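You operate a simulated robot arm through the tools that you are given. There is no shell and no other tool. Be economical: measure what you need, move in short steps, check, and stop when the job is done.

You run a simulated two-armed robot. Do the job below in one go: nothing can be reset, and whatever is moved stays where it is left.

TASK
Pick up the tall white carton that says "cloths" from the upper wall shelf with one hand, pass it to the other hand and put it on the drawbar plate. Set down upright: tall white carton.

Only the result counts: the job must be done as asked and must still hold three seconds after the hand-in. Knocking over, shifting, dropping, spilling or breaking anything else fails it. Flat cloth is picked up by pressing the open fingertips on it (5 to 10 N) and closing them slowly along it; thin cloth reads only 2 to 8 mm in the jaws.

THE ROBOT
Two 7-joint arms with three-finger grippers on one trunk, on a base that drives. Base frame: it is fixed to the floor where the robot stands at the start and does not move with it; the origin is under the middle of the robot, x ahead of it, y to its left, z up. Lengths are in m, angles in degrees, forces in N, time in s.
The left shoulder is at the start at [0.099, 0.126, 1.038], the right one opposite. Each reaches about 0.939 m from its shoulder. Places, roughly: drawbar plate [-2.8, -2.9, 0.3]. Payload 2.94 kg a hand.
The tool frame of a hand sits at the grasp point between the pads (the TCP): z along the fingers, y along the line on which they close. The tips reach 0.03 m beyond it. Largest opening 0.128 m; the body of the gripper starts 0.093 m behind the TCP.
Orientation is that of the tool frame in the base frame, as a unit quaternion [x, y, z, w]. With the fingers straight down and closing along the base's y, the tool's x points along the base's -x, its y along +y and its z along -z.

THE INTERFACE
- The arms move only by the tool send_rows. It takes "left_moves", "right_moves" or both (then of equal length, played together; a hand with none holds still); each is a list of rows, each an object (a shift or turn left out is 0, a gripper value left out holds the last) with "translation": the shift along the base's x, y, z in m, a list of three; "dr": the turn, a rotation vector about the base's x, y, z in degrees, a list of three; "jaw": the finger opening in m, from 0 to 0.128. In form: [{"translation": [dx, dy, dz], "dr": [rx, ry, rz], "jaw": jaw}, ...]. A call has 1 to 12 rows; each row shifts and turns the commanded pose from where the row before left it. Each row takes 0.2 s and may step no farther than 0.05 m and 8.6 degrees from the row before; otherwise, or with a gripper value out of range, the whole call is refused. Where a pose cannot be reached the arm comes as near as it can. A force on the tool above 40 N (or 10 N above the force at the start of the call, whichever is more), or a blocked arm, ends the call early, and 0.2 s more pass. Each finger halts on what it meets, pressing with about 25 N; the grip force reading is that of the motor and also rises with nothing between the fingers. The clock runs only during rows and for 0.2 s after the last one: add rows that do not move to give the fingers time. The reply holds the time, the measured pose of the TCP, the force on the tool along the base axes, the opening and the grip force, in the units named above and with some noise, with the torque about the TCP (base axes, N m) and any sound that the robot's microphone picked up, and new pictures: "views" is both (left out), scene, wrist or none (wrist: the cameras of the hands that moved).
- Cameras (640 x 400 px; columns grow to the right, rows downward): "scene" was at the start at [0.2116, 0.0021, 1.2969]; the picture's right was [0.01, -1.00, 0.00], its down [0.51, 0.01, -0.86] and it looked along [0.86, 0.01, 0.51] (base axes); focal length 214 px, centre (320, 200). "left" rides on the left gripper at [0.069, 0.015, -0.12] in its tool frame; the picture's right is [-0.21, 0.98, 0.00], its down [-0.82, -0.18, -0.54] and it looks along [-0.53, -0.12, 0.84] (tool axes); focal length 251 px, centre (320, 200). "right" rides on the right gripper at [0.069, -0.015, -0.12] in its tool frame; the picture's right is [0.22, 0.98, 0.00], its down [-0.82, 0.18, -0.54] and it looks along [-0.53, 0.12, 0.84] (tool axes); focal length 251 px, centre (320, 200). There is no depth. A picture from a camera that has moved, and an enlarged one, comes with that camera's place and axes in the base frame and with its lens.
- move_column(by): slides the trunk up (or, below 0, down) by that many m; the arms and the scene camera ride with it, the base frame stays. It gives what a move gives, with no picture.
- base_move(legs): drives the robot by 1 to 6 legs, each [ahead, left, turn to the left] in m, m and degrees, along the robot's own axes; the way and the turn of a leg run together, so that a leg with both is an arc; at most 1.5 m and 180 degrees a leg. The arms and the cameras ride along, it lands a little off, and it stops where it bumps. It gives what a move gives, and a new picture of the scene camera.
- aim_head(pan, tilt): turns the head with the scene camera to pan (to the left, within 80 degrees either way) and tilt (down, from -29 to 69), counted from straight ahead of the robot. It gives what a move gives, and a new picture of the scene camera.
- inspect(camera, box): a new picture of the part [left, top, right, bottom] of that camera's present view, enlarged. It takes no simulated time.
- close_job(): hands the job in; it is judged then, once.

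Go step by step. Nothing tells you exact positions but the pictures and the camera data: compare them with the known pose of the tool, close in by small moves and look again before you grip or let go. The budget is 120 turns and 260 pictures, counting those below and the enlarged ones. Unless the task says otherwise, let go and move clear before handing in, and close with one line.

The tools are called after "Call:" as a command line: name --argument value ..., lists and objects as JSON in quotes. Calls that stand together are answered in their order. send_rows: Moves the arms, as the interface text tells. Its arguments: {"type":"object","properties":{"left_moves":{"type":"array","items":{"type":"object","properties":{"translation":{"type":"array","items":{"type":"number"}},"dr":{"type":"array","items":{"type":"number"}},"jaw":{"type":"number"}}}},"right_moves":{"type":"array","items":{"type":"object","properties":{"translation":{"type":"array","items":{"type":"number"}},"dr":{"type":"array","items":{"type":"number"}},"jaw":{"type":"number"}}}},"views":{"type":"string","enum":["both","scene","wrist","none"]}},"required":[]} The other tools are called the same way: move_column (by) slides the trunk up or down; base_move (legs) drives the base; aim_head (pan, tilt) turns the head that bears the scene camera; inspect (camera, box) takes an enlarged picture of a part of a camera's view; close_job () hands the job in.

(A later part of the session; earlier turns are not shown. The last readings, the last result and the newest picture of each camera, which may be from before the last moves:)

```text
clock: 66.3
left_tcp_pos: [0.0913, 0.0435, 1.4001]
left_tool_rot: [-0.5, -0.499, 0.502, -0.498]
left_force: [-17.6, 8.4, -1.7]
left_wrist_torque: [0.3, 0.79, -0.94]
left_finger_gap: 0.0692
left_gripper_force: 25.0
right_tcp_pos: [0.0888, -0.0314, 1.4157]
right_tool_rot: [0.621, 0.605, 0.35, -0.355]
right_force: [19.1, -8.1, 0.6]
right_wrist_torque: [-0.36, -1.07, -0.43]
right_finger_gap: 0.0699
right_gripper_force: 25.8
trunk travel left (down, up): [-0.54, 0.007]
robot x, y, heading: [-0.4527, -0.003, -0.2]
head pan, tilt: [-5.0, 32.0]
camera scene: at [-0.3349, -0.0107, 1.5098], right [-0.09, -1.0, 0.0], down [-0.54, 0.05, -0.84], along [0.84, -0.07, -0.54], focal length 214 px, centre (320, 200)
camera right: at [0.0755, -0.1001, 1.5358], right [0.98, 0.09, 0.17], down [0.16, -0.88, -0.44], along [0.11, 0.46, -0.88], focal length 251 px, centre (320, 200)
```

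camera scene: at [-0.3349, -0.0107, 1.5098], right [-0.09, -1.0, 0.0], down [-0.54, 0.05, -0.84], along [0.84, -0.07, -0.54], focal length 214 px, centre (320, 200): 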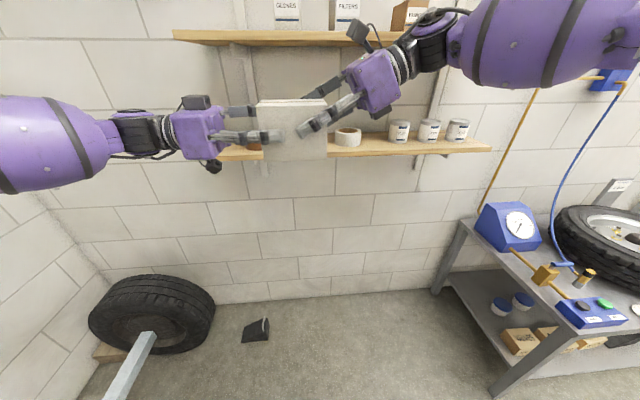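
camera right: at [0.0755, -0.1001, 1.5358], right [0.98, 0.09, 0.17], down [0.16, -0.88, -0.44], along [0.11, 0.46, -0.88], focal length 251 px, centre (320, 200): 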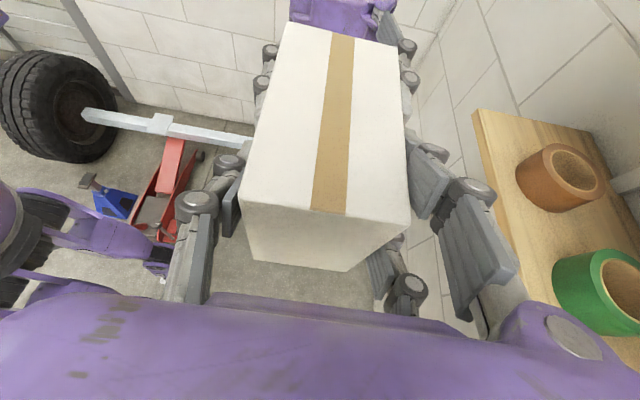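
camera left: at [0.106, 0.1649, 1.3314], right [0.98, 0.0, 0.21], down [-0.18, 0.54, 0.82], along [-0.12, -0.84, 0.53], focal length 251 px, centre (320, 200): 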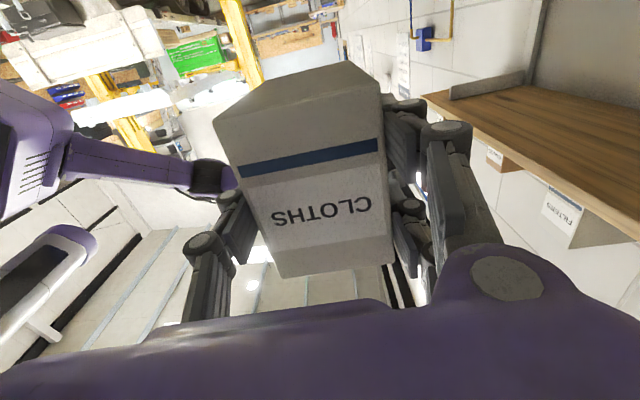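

Both hands hold the carton. I'll open the left hand slowly and back it off to the left.

Call:
send_rows --left_moves '[{"jaw": 0.075}, {"jaw": 0.085}, {"jaw": 0.1}, {"jaw": 0.12}, {"jaw": 0.128}, {"jaw": 0.128}, {"translation": [0, 0.03, 0]}, {"translation": [0, 0.04, 0]}, {"translation": [0, 0.04, 0]}, {"translation": [0, 0.04, 0]}, {}]' --views "scene"

Call:
inspect --camera "right" --box '[0, 0, 640, 400]'

```text
clock: 68.7
left_tcp_pos: [0.0911, 0.1945, 1.3995]
left_tool_rot: [-0.501, -0.499, 0.501, -0.499]
left_force: [0.4, 0.2, 0.8]
left_wrist_torque: [-0.02, -0.03, 0.03]
left_finger_gap: 0.1281
left_gripper_force: 0.1
right_tcp_pos: [0.0879, -0.0311, 1.4146]
right_tool_rot: [0.621, 0.606, 0.349, -0.356]
right_force: [-0.5, 0.1, 0.1]
right_wrist_torque: [-0.04, -0.03, -0.03]
right_finger_gap: 0.0695
right_gripper_force: 25.2
trunk travel left (down, up): [-0.54, 0.007]
robot x, y, heading: [-0.4491, -0.0001, -0.1]
head pan, tilt: [-5.0, 32.0]
camera scene: at [-0.3349, -0.0108, 1.5098], right [-0.09, -1.0, 0.0], down [-0.54, 0.05, -0.84], along [0.84, -0.07, -0.54], focal length 214 px, centre (320, 200)
```

scene: 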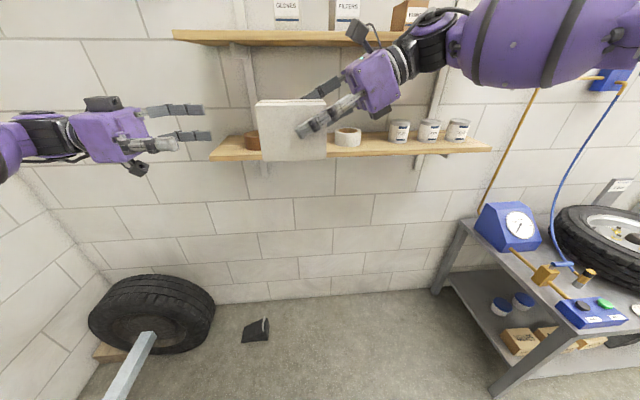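

```text
1.00 times, centred on (320, 200) of right (not enlarged: the box is as wide or as high as the picture)
camera zoom: at [0.0748, -0.0994, 1.5358], right [0.98, 0.1, 0.17], down [0.16, -0.88, -0.44], along [0.1, 0.46, -0.88], focal length 251 px, centre (320, 200)
```

zoom: 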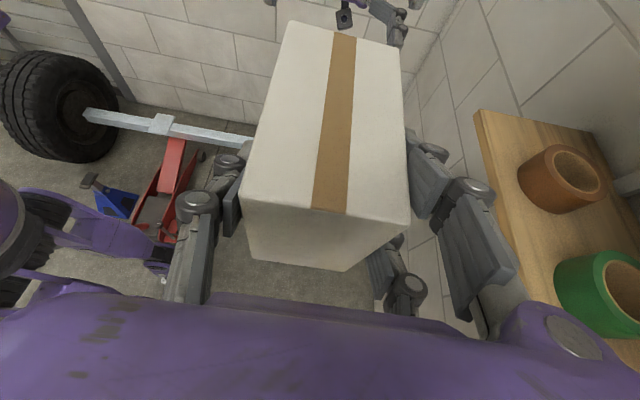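

The handover worked: the right hand holds the carton level at 25 N and the left is empty. There is an axle and a red jack to my left rear, a bench against the wall to the right (y<−1.04, x>−0.02) and a tool cart (x<−1.1). I'll ease forward a little and turn right to see the way.

Call:
base_move --legs '[[0.08, 0, 0], [0, 0, -45]]'

```text
clock: 71.8
left_tcp_pos: [0.1382, -0.2397, 1.4046]
left_tool_rot: [0.656, 0.262, -0.655, 0.269]
left_force: [0.9, -0.8, 0.0]
left_wrist_torque: [0.02, -0.05, -0.02]
left_finger_gap: 0.1279
left_gripper_force: 0.1
right_tcp_pos: [-0.0233, -0.3944, 1.4214]
right_tool_rot: [0.806, 0.32, 0.46, -0.188]
right_force: [0.8, -0.5, -1.7]
right_wrist_torque: [-0.02, 0.03, -0.02]
right_finger_gap: 0.0696
right_gripper_force: 24.8
trunk travel left (down, up): [-0.54, 0.007]
robot x, y, heading: [-0.3701, -0.0029, -46.0]
head pan, tilt: [-5.0, 32.0]
camera scene: at [-0.3064, -0.0775, 1.511], right [-0.78, -0.63, 0.0], down [-0.33, 0.41, -0.85], along [0.54, -0.66, -0.53], focal length 214 px, centre (320, 200)
```

scene: 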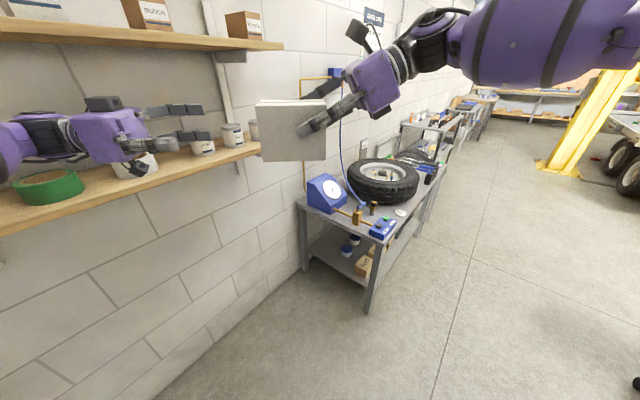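

The left wrist just cleared the shelf; further turning moves it away. I'll keep turning right to −90° and beyond in view.

Call:
base_move --legs '[[0, 0, -44]]'

Call:
aim_head --pan -45 --tilt 25

```text
clock: 74.2
left_tcp_pos: [-0.1688, -0.5254, 1.4057]
left_tool_rot: [-0.706, 0.003, 0.708, -0.004]
left_force: [-0.4, 0.6, 0.4]
left_wrist_torque: [0.01, -0.01, -0.01]
left_finger_gap: 0.1283
left_gripper_force: 0.1
right_tcp_pos: [-0.3929, -0.5237, 1.4212]
right_tool_rot: [0.868, -0.006, 0.497, -0.001]
right_force: [0.2, -0.1, -0.9]
right_wrist_torque: [-0.02, 0.05, 0.0]
right_finger_gap: 0.0696
right_gripper_force: 24.9
trunk travel left (down, up): [-0.54, 0.007]
robot x, y, heading: [-0.3656, -0.0015, -90.0]
head pan, tilt: [-5.0, 32.0]
camera scene: at [-0.3782, -0.1005, 1.5111], right [-1.0, 0.09, 0.0], down [0.04, 0.53, -0.85], along [-0.07, -0.84, -0.53], focal length 214 px, centre (320, 200)
```

scene: 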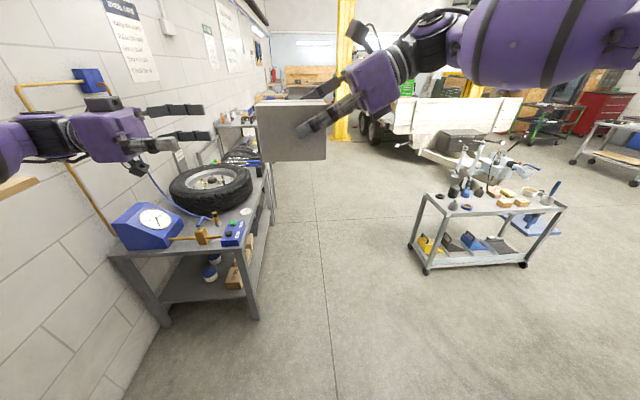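

```text
clock: 75.3
left_tcp_pos: [-0.17, -0.5245, 1.4053]
left_tool_rot: [-0.706, 0.002, 0.708, -0.005]
left_force: [-0.6, 0.1, 0.3]
left_wrist_torque: [-0.01, -0.01, 0.02]
left_finger_gap: 0.1279
left_gripper_force: 0.1
right_tcp_pos: [-0.3934, -0.524, 1.4216]
right_tool_rot: [0.868, -0.005, 0.497, -0.002]
right_force: [-0.4, -0.2, -1.1]
right_wrist_torque: [-0.01, 0.04, -0.01]
right_finger_gap: 0.0696
right_gripper_force: 25.0
trunk travel left (down, up): [-0.54, 0.007]
robot x, y, heading: [-0.3642, -0.0, -90.0]
head pan, tilt: [-45.0, 25.0]
camera scene: at [-0.4356, -0.0766, 1.5221], right [-0.71, 0.71, 0.0], down [0.3, 0.3, -0.91], along [-0.64, -0.64, -0.42], focal length 214 px, centre (320, 200)
```

scene: 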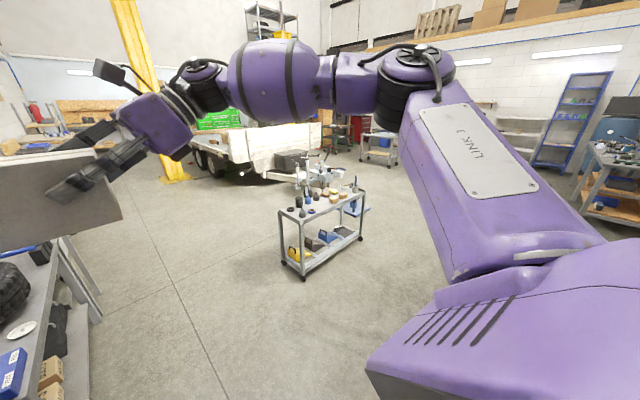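

Now I have a good overview: the tool cart (x≈−2.35…−1.4, y≈−1.65…−1.2), with the trailer and its drawbar behind it. I'll enlarge the drawbar.

Call:
inspect --camera "scene" --box '[220, 120, 420, 260]'

Call:
base_move --legs '[[1.2, 0.0, 0]]'

```text
2.86 times, centred on (320, 190) of scene
camera zoom: at [-0.4356, -0.0766, 1.5221], right [-0.71, 0.71, 0.0], down [0.3, 0.3, -0.91], along [-0.64, -0.64, -0.42], focal length 613 px, centre (320, 229)
```

zoom: 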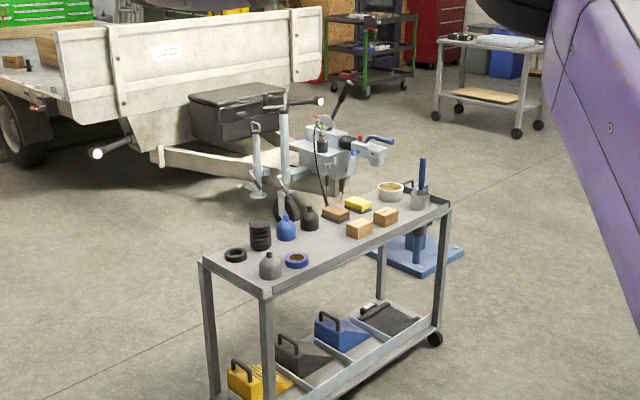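

```text
clock: 81.3
left_tcp_pos: [-0.1791, -1.7015, 1.4057]
left_tool_rot: [-0.706, 0.008, 0.708, 0.001]
left_force: [-1.2, 1.0, 0.1]
left_wrist_torque: [0.0, 0.02, 0.03]
left_finger_gap: 0.1281
left_gripper_force: 0.0
right_tcp_pos: [-0.4023, -1.6991, 1.4217]
right_tool_rot: [0.868, -0.011, 0.497, 0.002]
right_force: [0.1, 0.5, -0.9]
right_wrist_torque: [-0.02, 0.06, 0.02]
right_finger_gap: 0.0694
right_gripper_force: 24.8
trunk travel left (down, up): [-0.54, 0.007]
robot x, y, heading: [-0.3697, -1.1764, -90.5]
head pan, tilt: [-45.0, 25.0]
camera scene: at [-0.4402, -1.2516, 1.5222], right [-0.7, 0.71, 0.0], down [0.3, 0.3, -0.91], along [-0.65, -0.64, -0.42], focal length 214 px, centre (320, 200)
```

scene: 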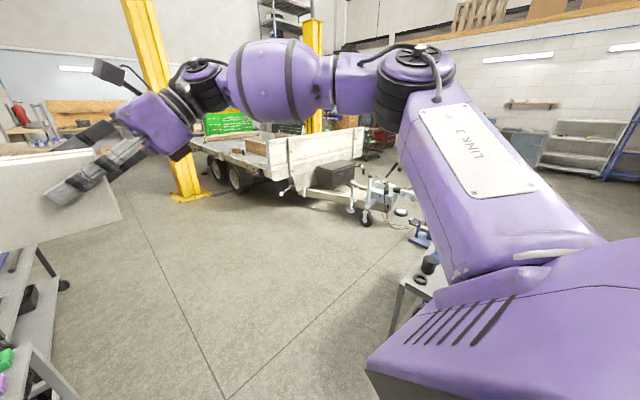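

I drove down the aisle cleanly. I'll enlarge the drawbar from here.

Call:
inspect --camera "scene" --box '[270, 140, 450, 260]'

```text
3.33 times, centred on (360, 200) of scene
camera zoom: at [-0.4402, -1.2516, 1.5222], right [-0.7, 0.71, 0.0], down [0.3, 0.3, -0.91], along [-0.65, -0.64, -0.42], focal length 715 px, centre (187, 200)
```

zoom: 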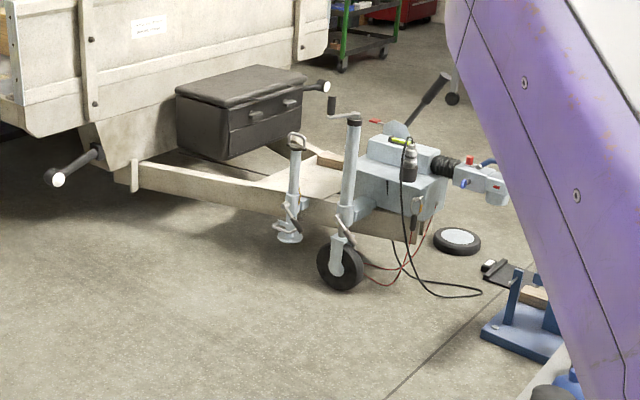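

The plate is the pale surface between the A-frame rails just ahead of the black toolbox, near (−2.85, −2.86, 0.3). A jockey wheel and a prop stand sit on the near rail. I'll drive further down the aisle and turn to face it.

Call:
base_move --legs '[[1.2, -0.15, 0], [0, 0, -90]]'

Call:
aim_head --pan 0 --tilt 28

```text
clock: 91.1
left_tcp_pos: [-1.0434, -2.5586, 1.4052]
left_tool_rot: [-0.499, 0.5, 0.505, 0.496]
left_force: [0.3, 0.2, 0.9]
left_wrist_torque: [0.0, 0.01, 0.04]
left_finger_gap: 0.1278
left_gripper_force: 0.0
right_tcp_pos: [-1.0422, -2.3347, 1.4215]
right_tool_rot: [-0.612, 0.615, -0.354, -0.349]
right_force: [0.2, -0.7, -0.8]
right_wrist_torque: [0.05, 0.01, 0.0]
right_finger_gap: 0.0694
right_gripper_force: 24.6
trunk travel left (down, up): [-0.54, 0.007]
robot x, y, heading: [-0.5198, -2.356, -179.3]
head pan, tilt: [-45.0, 25.0]
camera scene: at [-0.6001, -2.2892, 1.5222], right [0.7, 0.71, 0.0], down [0.3, -0.3, -0.91], along [-0.65, 0.63, -0.42], focal length 214 px, centre (320, 200)
```

scene: 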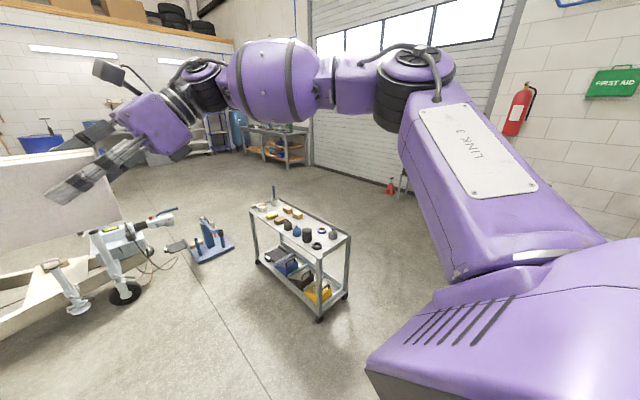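

```text
clock: 92.3
left_tcp_pos: [-1.0432, -2.5578, 1.405]
left_tool_rot: [-0.499, 0.5, 0.505, 0.496]
left_force: [0.3, 0.8, 0.4]
left_wrist_torque: [-0.05, 0.02, -0.02]
left_finger_gap: 0.1278
left_gripper_force: 0.0
right_tcp_pos: [-1.043, -2.3341, 1.4221]
right_tool_rot: [-0.613, 0.614, -0.354, -0.349]
right_force: [-0.3, -0.1, -1.3]
right_wrist_torque: [0.07, -0.01, -0.01]
right_finger_gap: 0.0696
right_gripper_force: 24.9
trunk travel left (down, up): [-0.54, 0.007]
robot x, y, heading: [-0.5212, -2.3593, -179.4]
head pan, tilt: [0.0, 28.0]
camera scene: at [-0.6255, -2.3544, 1.5174], right [-0.01, 1.0, 0.0], down [0.47, 0.0, -0.88], along [-0.88, -0.01, -0.47], focal length 214 px, centre (320, 200)
```

scene: 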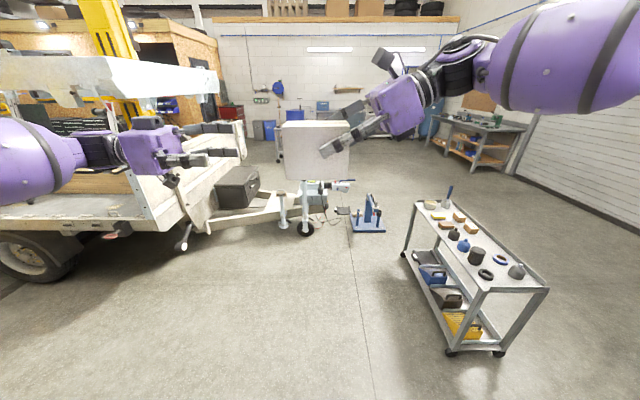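

I'm facing the drawbar from the side, and the floor ahead is clear. I'll drive closer and look at the plate.

Call:
base_move --legs '[[0.8, 0.25, 0]]'

Call:
aim_head --pan -3 --tilt 45

```text
clock: 96.7
left_tcp_pos: [-1.8358, -2.799, 1.4057]
left_tool_rot: [-0.494, 0.504, 0.502, 0.499]
left_force: [0.2, -0.1, -0.3]
left_wrist_torque: [-0.02, -0.01, 0.02]
left_finger_gap: 0.1281
left_gripper_force: 0.2
right_tcp_pos: [-1.8327, -2.5751, 1.4225]
right_tool_rot: [-0.607, 0.62, -0.35, -0.352]
right_force: [0.2, 0.7, -2.2]
right_wrist_torque: [0.06, -0.02, -0.07]
right_finger_gap: 0.0698
right_gripper_force: 25.3
trunk travel left (down, up): [-0.54, 0.007]
robot x, y, heading: [-1.3117, -2.6061, 179.9]
head pan, tilt: [0.0, 28.0]
camera scene: at [-1.4149, -2.6026, 1.5175], right [0.01, 1.0, 0.0], down [0.47, 0.0, -0.88], along [-0.88, 0.0, -0.47], focal length 214 px, centre (320, 200)
```

scene: 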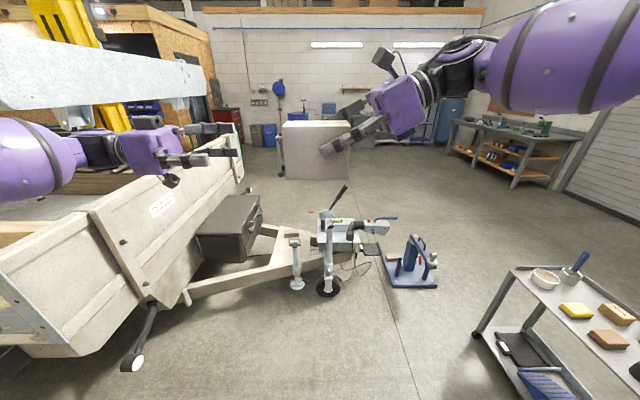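

```text
clock: 97.5
left_tcp_pos: [-1.8353, -2.8012, 1.4059]
left_tool_rot: [-0.496, 0.503, 0.501, 0.5]
left_force: [-0.4, 0.3, 0.3]
left_wrist_torque: [-0.03, 0.01, 0.02]
left_finger_gap: 0.128
left_gripper_force: 0.0
right_tcp_pos: [-1.8338, -2.5764, 1.4206]
right_tool_rot: [-0.607, 0.62, -0.351, -0.353]
right_force: [-0.4, 0.3, -1.4]
right_wrist_torque: [0.05, 0.0, 0.01]
right_finger_gap: 0.0697
right_gripper_force: 24.9
trunk travel left (down, up): [-0.54, 0.007]
robot x, y, heading: [-1.3112, -2.6045, 179.6]
head pan, tilt: [-3.0, 45.0]
camera scene: at [-1.4059, -2.5987, 1.4916], right [0.06, 1.0, 0.0], down [0.71, -0.04, -0.71], along [-0.71, 0.04, -0.71], focal length 214 px, centre (320, 200)
```

scene: 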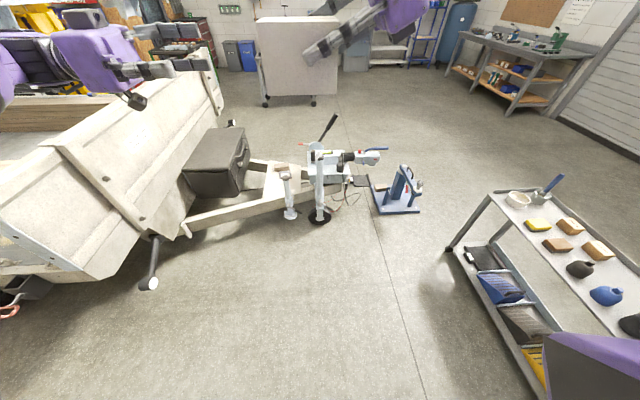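

The drawbar is now in clear view. I'll enlarge it to locate the plate surface and posts.

Call:
inspect --camera "scene" --box '[220, 130, 380, 230]'

```text
4.00 times, centred on (300, 180) of scene
camera zoom: at [-1.4059, -2.5987, 1.4916], right [0.06, 1.0, 0.0], down [0.71, -0.04, -0.71], along [-0.71, 0.04, -0.71], focal length 858 px, centre (400, 280)
```

zoom: 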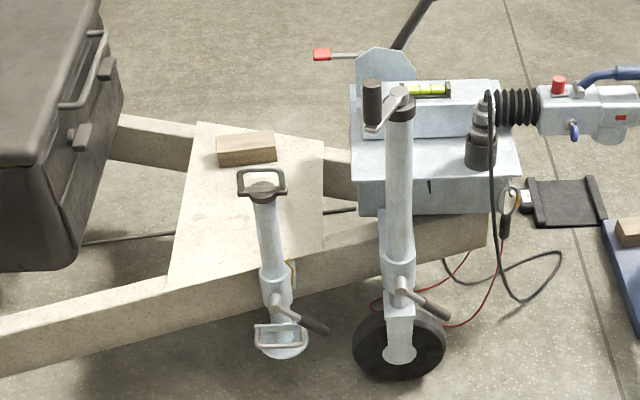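

The plate spans about x −3.1…−2.65 and y −2.98…−2.69, with a wooden block on its far part (x<−2.99). The prop stand (top z≈0.53) is at (−2.62, −2.785) and the jockey post at (−2.62, −2.53). The clear way in is with the hand pointing straight at the plate at y≈−2.91, so I'll swing the right hand from pointing left to pointing forward.

Call:
send_rows --right_moves '[{"translation": [0, 0.015, 0], "dr": [0, 0, -8.2]}, {"translation": [0, 0.015, 0], "dr": [0, 0, -8.2]}, {"translation": [0, 0.015, 0], "dr": [0, 0, -8.2]}, {"translation": [0, 0.015, 0], "dr": [0, 0, -8.2]}, {"translation": [0, 0.015, 0], "dr": [0, 0, -8.2]}, {"translation": [0, 0.015, 0], "dr": [0, 0, -8.2]}, {}, {}]' --views "scene"

```text
clock: 99.3
left_tcp_pos: [-1.8368, -2.7991, 1.405]
left_tool_rot: [-0.495, 0.504, 0.502, 0.5]
left_force: [1.1, -0.4, -0.4]
left_wrist_torque: [0.0, -0.03, -0.01]
left_finger_gap: 0.1282
left_gripper_force: 0.0
right_tcp_pos: [-1.8331, -2.4858, 1.4214]
right_tool_rot: [-0.295, 0.816, -0.173, -0.466]
right_force: [-0.1, 0.1, -1.2]
right_wrist_torque: [0.04, -0.02, -0.01]
right_finger_gap: 0.0697
right_gripper_force: 25.1
trunk travel left (down, up): [-0.54, 0.007]
robot x, y, heading: [-1.3156, -2.6043, 179.7]
head pan, tilt: [-3.0, 45.0]
camera scene: at [-1.4058, -2.5984, 1.4915], right [0.06, 1.0, 0.0], down [0.71, -0.04, -0.71], along [-0.71, 0.04, -0.71], focal length 214 px, centre (320, 200)
```

scene: 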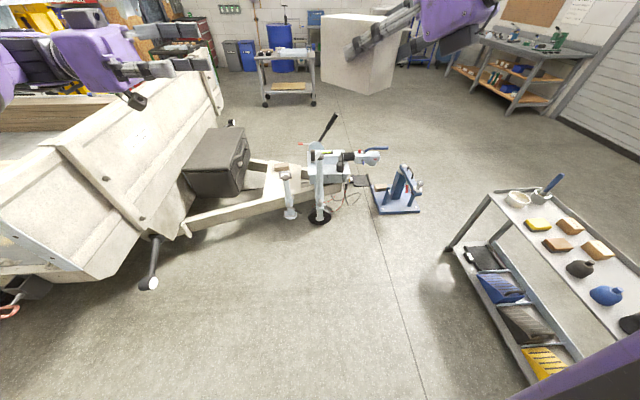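

The turn goes well so far. I'll finish it.

Call:
send_rows --right_moves '[{"translation": [0, 0.01, 0], "dr": [0, 0, -8.2]}, {"translation": [0, 0.01, 0], "dr": [0, 0, -8.2]}, {"translation": [0, 0.01, 0], "dr": [0, 0, -8.2]}, {"translation": [0, 0.01, 0], "dr": [0, 0, -8.2]}, {"translation": [0, 0.01, 0], "dr": [0, 0, -8.0]}, {}, {}]' --views "both"

```text
clock: 100.9
left_tcp_pos: [-1.8365, -2.8001, 1.4053]
left_tool_rot: [-0.495, 0.504, 0.501, 0.5]
left_force: [0.0, -0.1, 0.2]
left_wrist_torque: [-0.03, 0.0, -0.01]
left_finger_gap: 0.1279
left_gripper_force: 0.1
right_tcp_pos: [-1.8334, -2.4364, 1.4217]
right_tool_rot: [0.009, 0.868, 0.001, -0.496]
right_force: [-0.4, 0.3, -1.4]
right_wrist_torque: [0.0, -0.02, -0.04]
right_finger_gap: 0.0696
right_gripper_force: 25.5
trunk travel left (down, up): [-0.54, 0.007]
robot x, y, heading: [-1.3104, -2.604, 179.8]
head pan, tilt: [-3.0, 45.0]
camera scene: at [-1.4054, -2.5987, 1.4916], right [0.06, 1.0, 0.0], down [0.71, -0.04, -0.71], along [-0.71, 0.04, -0.71], focal length 214 px, centre (320, 200)
camera right: at [-1.7646, -2.452, 1.5417], right [-0.09, 0.98, 0.18], down [0.88, 0.16, -0.44], along [-0.46, 0.12, -0.88], focal length 251 px, centre (320, 200)
```

scene: 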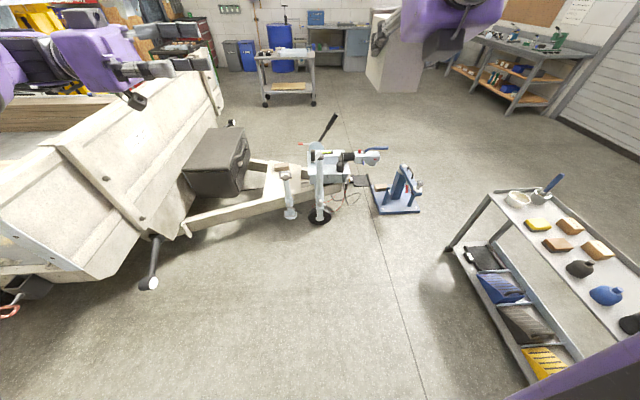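
right: 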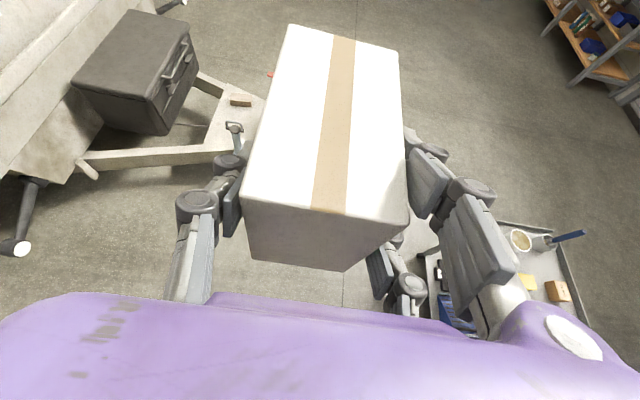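

The right hand now points at the drawbar with the carton upright. Before driving in I'll raise the left hand out of the way (the trailer board is about 1.06 m high), then bring the right hand toward the middle.

Call:
send_rows --left_moves '[{"translation": [0, 0, 0.04]}, {"translation": [0, 0, 0.04]}, {"translation": [0, 0, 0.04]}, {"translation": [0, 0, 0.04]}, {"translation": [0, 0, 0.04]}, {}, {}, {}, {}, {}, {}]' --right_moves '[{"translation": [0, 0, -0.03]}, {"translation": [0, 0, -0.03]}, {"translation": [0, 0, -0.03]}, {"translation": [0, 0, -0.03]}, {"translation": [0, -0.03, 0]}, {"translation": [0, -0.04, 0]}, {"translation": [0, -0.04, 0]}, {"translation": [0, -0.04, 0]}, {"translation": [0, -0.04, 0]}, {}, {}]' --views "scene"

```text
clock: 103.3
left_tcp_pos: [-1.8379, -2.7992, 1.6041]
left_tool_rot: [-0.495, 0.504, 0.501, 0.5]
left_force: [-0.8, 0.5, 0.3]
left_wrist_torque: [0.01, -0.02, 0.01]
left_finger_gap: 0.1283
left_gripper_force: 0.1
right_tcp_pos: [-1.8034, -2.5191, 1.313]
right_tool_rot: [0.008, 0.868, 0.0, -0.497]
right_force: [-0.8, -0.3, -2.3]
right_wrist_torque: [0.04, -0.04, -0.02]
right_finger_gap: 0.0695
right_gripper_force: 25.4
right hand out of reach, approached as far as the arm can: row 7, 8, 9
trunk travel left (down, up): [-0.54, 0.007]
robot x, y, heading: [-1.3093, -2.5996, 179.8]
head pan, tilt: [-3.0, 45.0]
camera scene: at [-1.4056, -2.5986, 1.4916], right [0.06, 1.0, 0.0], down [0.71, -0.04, -0.71], along [-0.71, 0.04, -0.71], focal length 214 px, centre (320, 200)
```

scene: 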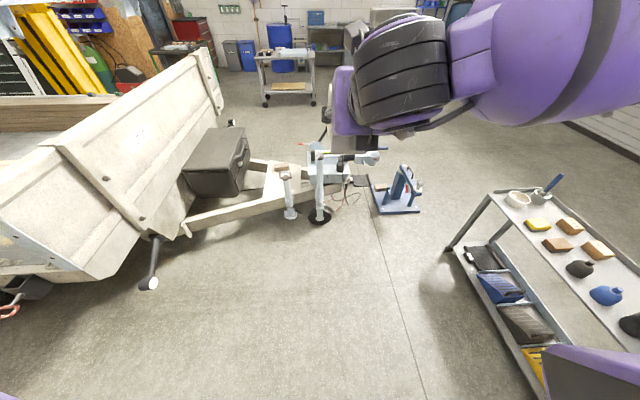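

The right hand can't come to the middle at this height. I'll lower it first, then try moving it left again, and tuck the left hand inward above it.

Call:
send_rows --left_moves '[{}, {}, {}, {}, {}, {}, {"translation": [0, 0.04, 0]}, {"translation": [0, 0.04, 0]}, {"translation": [0, 0.04, 0]}, {"translation": [0, 0.03, 0]}, {}, {}]' --right_moves '[{"translation": [0, 0, -0.04]}, {"translation": [0, 0, -0.04]}, {"translation": [0, 0, -0.04]}, {"translation": [0, 0, -0.04]}, {"translation": [0, 0, -0.04]}, {"translation": [0, 0, -0.04]}, {"translation": [0, 0, -0.04]}, {"translation": [0, -0.03, 0]}, {"translation": [0, -0.03, 0]}, {"translation": [0, -0.03, 0]}, {}, {}]' --views "scene"

```text
clock: 105.9
left_tcp_pos: [-1.8353, -2.6479, 1.6051]
left_tool_rot: [-0.496, 0.503, 0.502, 0.499]
left_force: [0.3, -0.4, 0.1]
left_wrist_torque: [0.02, 0.03, 0.04]
left_finger_gap: 0.128
left_gripper_force: 0.0
right_tcp_pos: [-1.8036, -2.5116, 1.282]
right_tool_rot: [0.007, 0.868, -0.002, -0.496]
right_force: [-0.3, 0.4, -2.2]
right_wrist_torque: [0.02, -0.01, 0.01]
right_finger_gap: 0.0695
right_gripper_force: 24.8
right hand out of reach, approached as far as the arm can: row 1, 2, 3, 4, 5, 6, 7, 8, 9, 10
trunk travel left (down, up): [-0.54, 0.007]
robot x, y, heading: [-1.3126, -2.6088, 179.5]
head pan, tilt: [-3.0, 45.0]
camera scene: at [-1.4055, -2.5986, 1.4916], right [0.06, 1.0, 0.0], down [0.71, -0.04, -0.71], along [-0.71, 0.04, -0.71], focal length 214 px, centre (320, 200)
```

scene: 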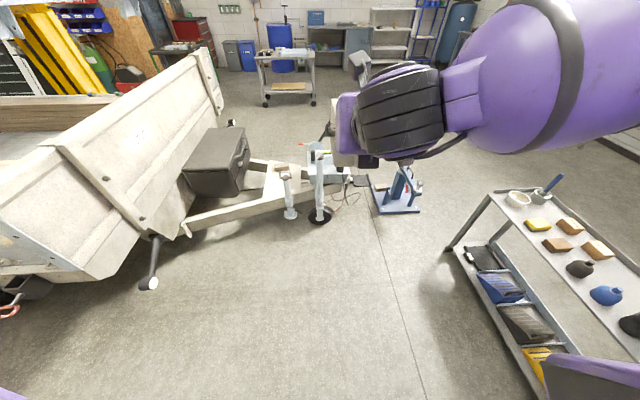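

The right arm hit a joint limit when going lower here. I'll try lowering it further out to the right.

Call:
send_rows --right_moves '[{"translation": [0, 0.04, 0.0]}, {"translation": [0, 0.04, 0]}, {"translation": [0, 0.04, -0.02]}, {"translation": [0, 0.03, -0.03]}, {"translation": [0, 0.02, -0.04]}, {"translation": [0, 0, -0.04]}, {"translation": [0, 0, -0.04]}, {"translation": [0, 0, -0.04]}, {"translation": [0, 0, -0.04]}, {"translation": [0, 0, -0.04]}, {}, {}]' --views "scene"

```text
clock: 108.5
left_tcp_pos: [-1.8357, -2.648, 1.6055]
left_tool_rot: [-0.495, 0.504, 0.502, 0.5]
left_force: [0.4, -0.2, -0.8]
left_wrist_torque: [0.0, -0.01, -0.02]
left_finger_gap: 0.128
left_gripper_force: 0.1
right_tcp_pos: [-1.8465, -2.3853, 1.1397]
right_tool_rot: [0.012, 0.873, 0.005, -0.487]
right_force: [-0.2, -0.1, -1.6]
right_wrist_torque: [0.01, -0.08, -0.03]
right_finger_gap: 0.0696
right_gripper_force: 24.6
right hand out of reach, approached as far as the arm can: row 6, 7, 8, 9, 10
trunk travel left (down, up): [-0.54, 0.007]
robot x, y, heading: [-1.3092, -2.6049, 179.8]
head pan, tilt: [-3.0, 45.0]
camera scene: at [-1.4053, -2.5984, 1.4916], right [0.06, 1.0, 0.0], down [0.71, -0.04, -0.71], along [-0.71, 0.04, -0.71], focal length 214 px, centre (320, 200)
```

scene: 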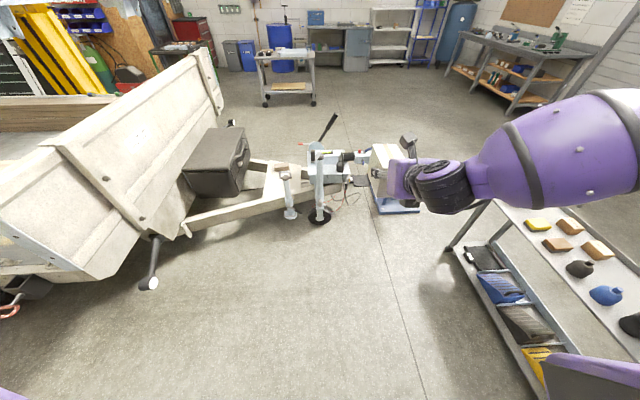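

It went lower out to the right (z 1.14). I'll keep probing further right and down.

Call:
send_rows --right_moves '[{"translation": [0, 0.03, 0]}, {"translation": [0, 0.03, 0]}, {"translation": [0, 0.03, -0.02]}, {"translation": [0, 0.03, -0.03]}, {"translation": [-0.02, 0.02, -0.03]}, {"translation": [-0.02, 0, -0.03]}, {"translation": [-0.02, 0, -0.03]}, {"translation": [-0.02, 0, -0.03]}, {"translation": [-0.02, 0, -0.03]}, {}, {}]' --views "scene"

```text
clock: 110.9
left_tcp_pos: [-1.8359, -2.6482, 1.6052]
left_tool_rot: [-0.496, 0.503, 0.502, 0.499]
left_force: [-1.4, -0.2, 0.6]
left_wrist_torque: [-0.01, -0.01, 0.02]
left_finger_gap: 0.1282
left_gripper_force: 0.0
right_tcp_pos: [-1.978, -2.2679, 1.1424]
right_tool_rot: [0.01, 0.872, 0.003, -0.489]
right_force: [0.4, -0.5, -1.8]
right_wrist_torque: [0.0, -0.03, 0.0]
right_finger_gap: 0.0695
right_gripper_force: 24.9
right hand out of reach, approached as far as the arm can: row 1, 2, 3, 4, 5, 6, 7, 8, 9
trunk travel left (down, up): [-0.54, 0.007]
robot x, y, heading: [-1.3103, -2.6047, 180.1]
head pan, tilt: [-3.0, 45.0]
camera scene: at [-1.4055, -2.5985, 1.4916], right [0.06, 1.0, 0.0], down [0.71, -0.04, -0.71], along [-0.71, 0.04, -0.71], focal length 214 px, centre (320, 200)
```

scene: 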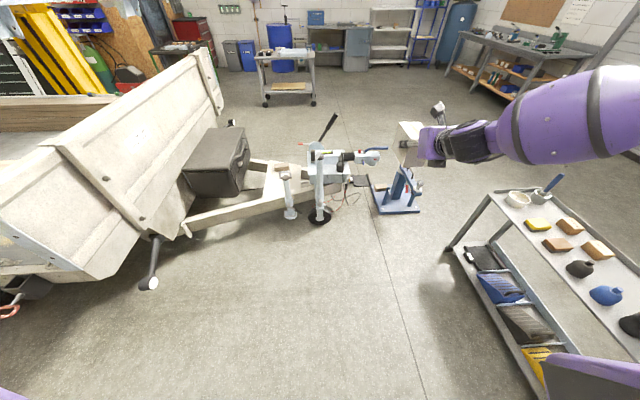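

The flipped wrist roll (camera on top) is what limits the right arm; the left arm with its camera underneath had no such trouble. I'll re-grip: give the carton back to the left hand for a moment, turn the right hand over to the natural roll, and take the carton again. First, both hands go back to the facing pose.

Call:
send_rows --left_moves '[{"translation": [0, -0.04, -0.03]}, {"translation": [0, -0.04, -0.04]}, {"translation": [0, -0.04, -0.04]}, {"translation": [0, -0.04, -0.04]}, {"translation": [0, -0.04, -0.04]}, {}, {}, {}, {}, {}, {}, {}]' --right_moves '[{"translation": [0.014, 0, 0.03], "dr": [0, 0, 8.2]}, {"translation": [0.014, 0, 0.03], "dr": [0, 0, 8.2]}, {"translation": [0.014, 0, 0.03], "dr": [0, 0, 8.2]}, {"translation": [0.014, 0, 0.03], "dr": [0, 0, 8.2]}, {"translation": [0.014, -0.01, 0.03], "dr": [0, 0, 8.2]}, {"translation": [0.014, -0.02, 0.03], "dr": [0, 0, 8.2]}, {"translation": [0.014, -0.03, 0.03], "dr": [0, 0, 8.2]}, {"translation": [0.014, -0.03, 0.03], "dr": [0, 0, 8.2]}, {"translation": [0.014, -0.03, 0.02], "dr": [0, 0, 8.2]}, {"translation": [0.014, -0.03, 0], "dr": [0, 0, 8.2]}, {"translation": [0.005, -0.03, 0], "dr": [0, 0, 8.0]}, {}]' --views "scene"

Call:
aim_head --pan -3 --tilt 30

```text
refused: row 2 steps farther than a row can; nothing moved
```

```text
clock: 111.7
left_tcp_pos: [-1.8368, -2.6487, 1.6049]
left_tool_rot: [-0.496, 0.503, 0.502, 0.499]
left_force: [0.8, 0.0, 0.1]
left_wrist_torque: [-0.03, -0.01, 0.02]
left_finger_gap: 0.1281
left_gripper_force: 0.1
right_tcp_pos: [-1.9768, -2.2671, 1.1422]
right_tool_rot: [0.01, 0.872, 0.003, -0.489]
right_force: [0.4, -0.4, -2.6]
right_wrist_torque: [-0.03, -0.06, -0.02]
right_finger_gap: 0.0696
right_gripper_force: 24.8
trunk travel left (down, up): [-0.54, 0.007]
robot x, y, heading: [-1.3095, -2.6016, 180.0]
head pan, tilt: [-3.0, 30.0]
camera scene: at [-1.4149, -2.5981, 1.5141], right [0.06, 1.0, 0.0], down [0.5, -0.03, -0.87], along [-0.86, 0.05, -0.5], focal length 214 px, centre (320, 200)
```

scene: 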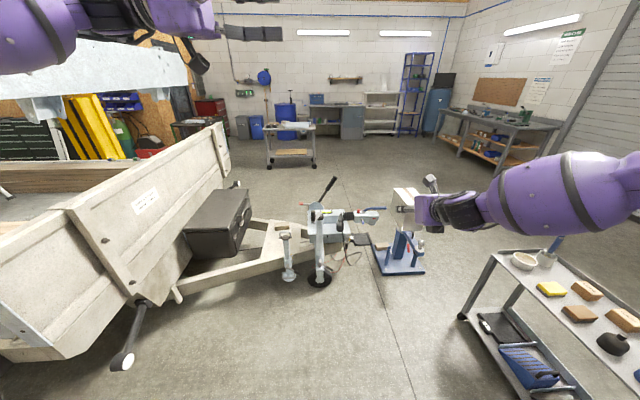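

One row was just over the step limit; I'll resend it with smaller steps.

Call:
send_rows --left_moves '[{"translation": [0, -0.034, -0.034]}, {"translation": [0, -0.034, -0.034]}, {"translation": [0, -0.034, -0.034]}, {"translation": [0, -0.034, -0.034]}, {"translation": [0, -0.034, -0.034]}, {"translation": [0, -0.03, -0.03]}, {}, {}, {}, {}, {}, {}]' --right_moves '[{"translation": [0.014, 0, 0.03], "dr": [0, 0, 8.2]}, {"translation": [0.014, 0, 0.03], "dr": [0, 0, 8.2]}, {"translation": [0.014, 0, 0.03], "dr": [0, 0, 8.2]}, {"translation": [0.014, 0, 0.03], "dr": [0, 0, 8.2]}, {"translation": [0.014, -0.01, 0.03], "dr": [0, 0, 8.2]}, {"translation": [0.014, -0.02, 0.03], "dr": [0, 0, 8.2]}, {"translation": [0.014, -0.03, 0.03], "dr": [0, 0, 8.2]}, {"translation": [0.014, -0.03, 0.03], "dr": [0, 0, 8.2]}, {"translation": [0.014, -0.03, 0.02], "dr": [0, 0, 8.2]}, {"translation": [0.014, -0.03, 0], "dr": [0, 0, 8.2]}, {"translation": [0.005, -0.03, 0], "dr": [0, 0, 8.0]}, {}]' --views "scene"

```text
clock: 114.2
left_tcp_pos: [-1.8361, -2.85, 1.4046]
left_tool_rot: [-0.495, 0.504, 0.501, 0.5]
left_force: [-0.1, 0.3, -0.1]
left_wrist_torque: [-0.05, -0.03, 0.02]
left_finger_gap: 0.128
left_gripper_force: 0.1
right_tcp_pos: [-1.8353, -2.4478, 1.4012]
right_tool_rot: [-0.608, 0.619, -0.352, -0.352]
right_force: [-0.4, -0.8, -1.2]
right_wrist_torque: [0.04, -0.01, -0.02]
right_finger_gap: 0.0693
right_gripper_force: 24.9
trunk travel left (down, up): [-0.54, 0.007]
robot x, y, heading: [-1.3136, -2.6072, 179.8]
head pan, tilt: [-3.0, 30.0]
camera scene: at [-1.414, -2.5977, 1.5143], right [0.06, 1.0, 0.0], down [0.5, -0.03, -0.87], along [-0.86, 0.05, -0.5], focal length 214 px, centre (320, 200)
```

scene: 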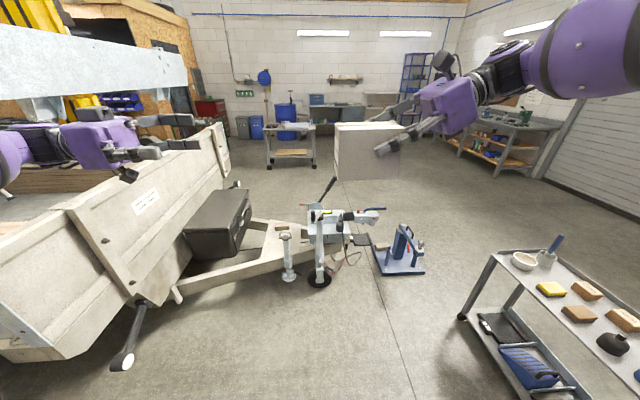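

Facing pose restored. I'll bring the right hand in and slide the left open fingers over the free end.

Call:
send_rows --left_moves '[{"translation": [-0.001, 0, -0.003]}, {"translation": [-0.001, 0, -0.003]}, {"translation": [0, 0.03, 0]}, {"translation": [0, 0.03, 0]}, {"translation": [0, 0.03, 0]}, {"translation": [0, 0.03, 0]}, {"translation": [0, 0.03, 0]}, {"translation": [0, 0.03, 0]}, {"translation": [0, 0.033, 0]}, {}, {}]' --right_moves '[{"translation": [0, -0.028, 0.0035]}, {"translation": [0, -0.028, 0.0035]}, {"translation": [0, -0.028, 0.0035]}, {"translation": [0, -0.028, 0.0035]}, {}, {}, {}, {}, {}, {}, {}]' --views "both"

```text
clock: 116.7
left_tcp_pos: [-1.8385, -2.6365, 1.3983]
left_tool_rot: [-0.495, 0.504, 0.501, 0.501]
left_force: [10.5, -1.2, 0.1]
left_wrist_torque: [-0.04, -0.1, -0.18]
left_finger_gap: 0.1281
left_gripper_force: 0.0
right_tcp_pos: [-1.8092, -2.5459, 1.411]
right_tool_rot: [-0.605, 0.62, -0.351, -0.355]
right_force: [-9.9, 1.6, -1.3]
right_wrist_torque: [0.11, 0.23, -0.84]
right_finger_gap: 0.0693
right_gripper_force: 24.8
right hand out of reach, approached as far as the arm can: row 2, 3, 4
trunk travel left (down, up): [-0.54, 0.007]
robot x, y, heading: [-1.3079, -2.6033, 179.3]
head pan, tilt: [-3.0, 30.0]
camera scene: at [-1.4146, -2.5982, 1.5142], right [0.06, 1.0, 0.0], down [0.5, -0.03, -0.87], along [-0.86, 0.05, -0.5], focal length 214 px, centre (320, 200)
camera right: at [-1.7928, -2.477, 1.5305], right [-0.98, -0.09, 0.18], down [-0.16, 0.88, -0.44], along [-0.12, -0.46, -0.88], focal length 251 px, centre (320, 200)
camera left: at [-1.8561, -2.7549, 1.3306], right [-0.97, 0.01, 0.22], down [0.18, -0.54, 0.82], along [0.13, 0.84, 0.53], focal length 251 px, centre (320, 200)
```

scene: 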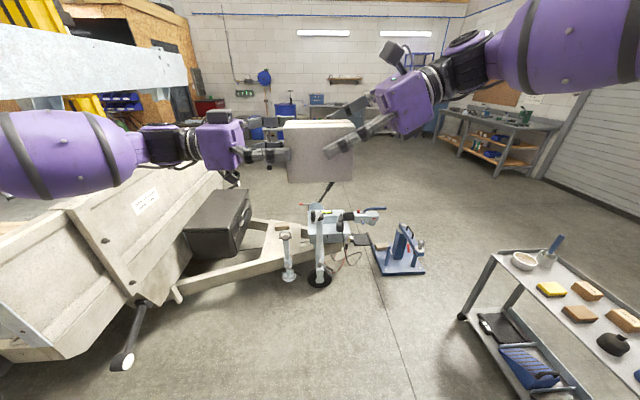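
right: 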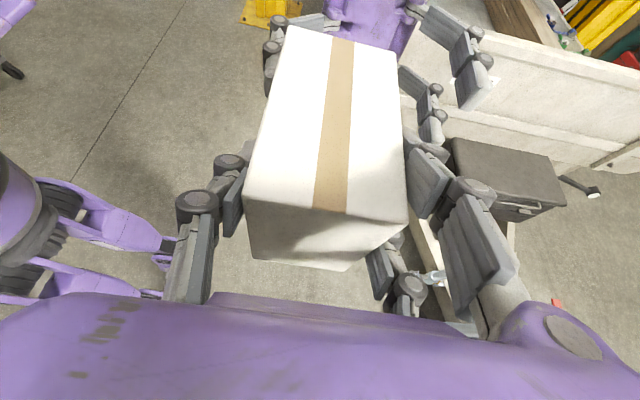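
left: 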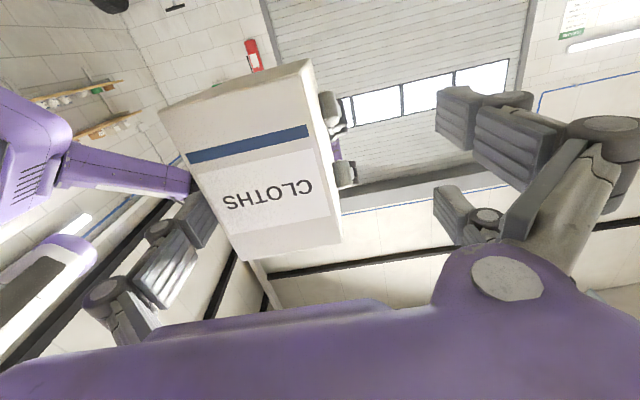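

The right hand stopped 26 mm nearer to the body than asked, so one left finger is touching the carton. I'll shift the left hand to match and centre it.

Call:
send_rows --left_moves '[{"translation": [0.014, 0, -0.001]}, {"translation": [0.013, 0.005, -0.001]}, {"translation": [0, 0.01, -0.001]}, {}, {}]' --views "wrist"

```text
clock: 117.8
left_tcp_pos: [-1.8123, -2.6211, 1.3962]
left_tool_rot: [-0.495, 0.503, 0.501, 0.5]
left_force: [0.2, 1.0, 0.1]
left_wrist_torque: [0.01, -0.04, 0.0]
left_finger_gap: 0.128
left_gripper_force: 0.0
right_tcp_pos: [-1.8078, -2.5459, 1.4108]
right_tool_rot: [-0.606, 0.619, -0.352, -0.354]
right_force: [-0.1, 0.9, -2.1]
right_wrist_torque: [0.08, -0.01, 0.02]
right_finger_gap: 0.0691
right_gripper_force: 25.1
trunk travel left (down, up): [-0.54, 0.007]
robot x, y, heading: [-1.307, -2.603, 179.8]
head pan, tilt: [-3.0, 30.0]
camera left: at [-1.8295, -2.7405, 1.3272], right [-0.97, 0.01, 0.22], down [0.19, -0.54, 0.82], along [0.13, 0.84, 0.53], focal length 251 px, centre (320, 200)
```

left: 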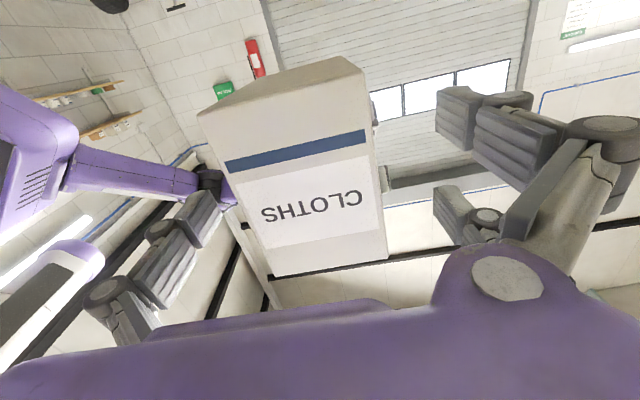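

The left hand is nearly centred. I'll shift 6 mm more and close it.

Call:
send_rows --left_moves '[{"translation": [0.006, 0, 0]}, {"jaw": 0.11}, {"jaw": 0.095}, {"jaw": 0.085}, {"jaw": 0.078}, {"jaw": 0.072}, {"jaw": 0.066}, {"jaw": 0.06}, {"jaw": 0.05}, {}, {}]' --views "both"

```text
clock: 120.2
left_tcp_pos: [-1.8072, -2.6228, 1.3949]
left_tool_rot: [-0.496, 0.503, 0.502, 0.499]
left_force: [-13.9, -7.3, 0.1]
left_wrist_torque: [0.03, -1.02, 0.34]
left_finger_gap: 0.07
left_gripper_force: 25.1
right_tcp_pos: [-1.8069, -2.5454, 1.4094]
right_tool_rot: [-0.607, 0.619, -0.352, -0.353]
right_force: [14.3, 6.5, -1.3]
right_wrist_torque: [0.16, 0.83, 0.72]
right_finger_gap: 0.0697
right_gripper_force: 24.8
trunk travel left (down, up): [-0.54, 0.007]
robot x, y, heading: [-1.3104, -2.6025, 179.9]
head pan, tilt: [-3.0, 30.0]
camera scene: at [-1.4147, -2.5981, 1.5142], right [0.06, 1.0, 0.0], down [0.5, -0.03, -0.87], along [-0.86, 0.05, -0.5], focal length 214 px, centre (320, 200)
camera left: at [-1.8244, -2.7412, 1.3274], right [-0.97, 0.0, 0.22], down [0.19, -0.54, 0.82], along [0.12, 0.84, 0.53], focal length 251 px, centre (320, 200)
```

scene: 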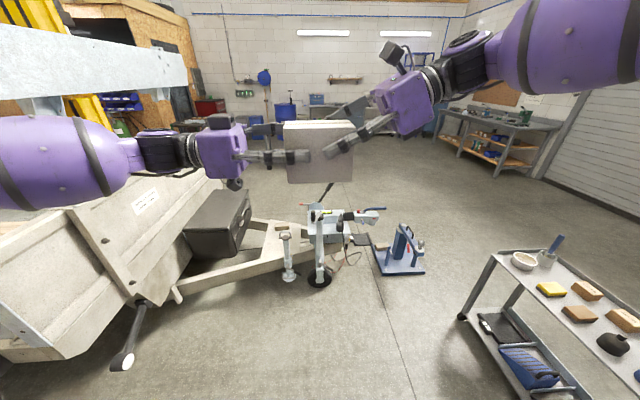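
left: 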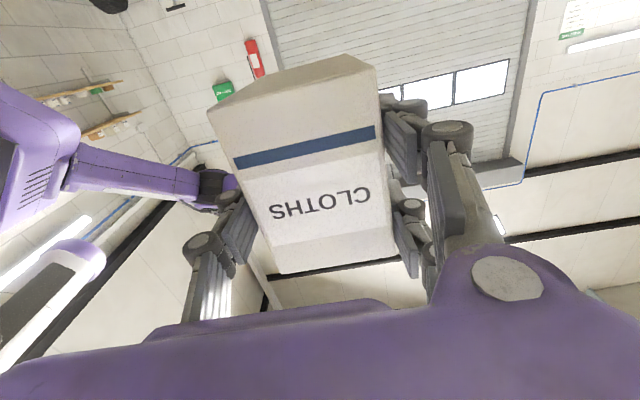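

The left hand has it again (70 mm, 25 N). I'll release the right hand and back it off along its axis.

Call:
send_rows --right_moves '[{"jaw": 0.075}, {"jaw": 0.085}, {"jaw": 0.1}, {"jaw": 0.12}, {"jaw": 0.128}, {"jaw": 0.128}, {"translation": [0, 0.035, 0.02]}, {"translation": [0, 0.035, 0.02]}, {"translation": [0, 0.035, 0.02]}, {"translation": [0, 0.035, 0.02]}, {"translation": [0, 0.035, 0.01]}, {}]' --views "scene"

Call:
send_rows --right_moves '[{"dr": [4.94, 4.94, 4.94]}, {"dr": [4.94, 4.94, 4.94]}, {"dr": [4.94, 4.94, 4.94]}, {"dr": [4.94, 4.94, 4.94]}, {"dr": [4.94, 4.94, 4.94]}, {"dr": [4.94, 4.94, 4.94]}, {"translation": [0, 0, -0.015], "dr": [4.94, 4.94, 4.94]}, {"translation": [0, 0, -0.015], "dr": [4.94, 4.94, 4.94]}, {"translation": [0, 0, -0.015], "dr": [4.94, 4.94, 4.94]}, {"dr": [4.94, 4.94, 4.94]}, {"dr": [4.94, 4.94, 4.94]}, {"dr": [4.94, 4.94, 4.94]}]' --views "scene"

```text
clock: 122.8
left_tcp_pos: [-1.8072, -2.6228, 1.3953]
left_tool_rot: [-0.495, 0.503, 0.502, 0.5]
left_force: [0.2, -0.2, 0.5]
left_wrist_torque: [-0.08, -0.01, 0.01]
left_finger_gap: 0.0696
left_gripper_force: 24.9
right_tcp_pos: [-1.807, -2.3707, 1.5026]
right_tool_rot: [-0.608, 0.619, -0.351, -0.351]
right_force: [-1.2, -0.8, 0.5]
right_wrist_torque: [0.0, -0.01, 0.0]
right_finger_gap: 0.1278
right_gripper_force: 0.1
trunk travel left (down, up): [-0.54, 0.007]
robot x, y, heading: [-1.3142, -2.6031, 179.5]
head pan, tilt: [-3.0, 30.0]
camera scene: at [-1.415, -2.5987, 1.5141], right [0.06, 1.0, 0.0], down [0.5, -0.03, -0.87], along [-0.86, 0.05, -0.5], focal length 214 px, centre (320, 200)
```

scene: 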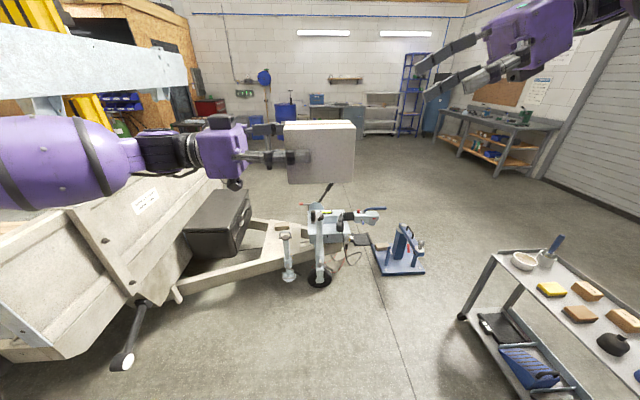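

```text
clock: 125.5
left_tcp_pos: [-1.8065, -2.6213, 1.3952]
left_tool_rot: [-0.495, 0.504, 0.502, 0.499]
left_force: [-0.4, -0.3, -0.3]
left_wrist_torque: [-0.05, -0.01, -0.01]
left_finger_gap: 0.0694
left_gripper_force: 25.4
right_tcp_pos: [-1.7794, -2.205, 1.3618]
right_tool_rot: [0.93, -0.091, -0.025, 0.354]
right_force: [1.3, -0.3, -0.4]
right_wrist_torque: [0.0, 0.0, 0.02]
right_finger_gap: 0.1279
right_gripper_force: 0.0
right hand out of reach, approached as far as the arm can: row 2, 3, 4, 5, 6, 7, 8, 9, 10, 11, 12
trunk travel left (down, up): [-0.54, 0.007]
robot x, y, heading: [-1.3102, -2.6057, 179.4]
head pan, tilt: [-3.0, 30.0]
camera scene: at [-1.415, -2.5975, 1.5141], right [0.06, 1.0, 0.0], down [0.5, -0.03, -0.87], along [-0.86, 0.05, -0.5], focal length 214 px, centre (320, 200)
```

scene: 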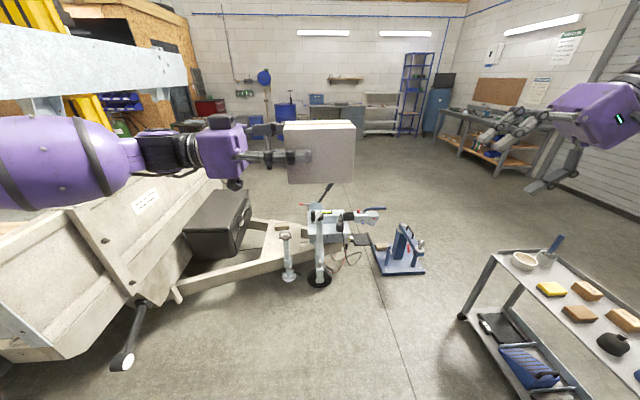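

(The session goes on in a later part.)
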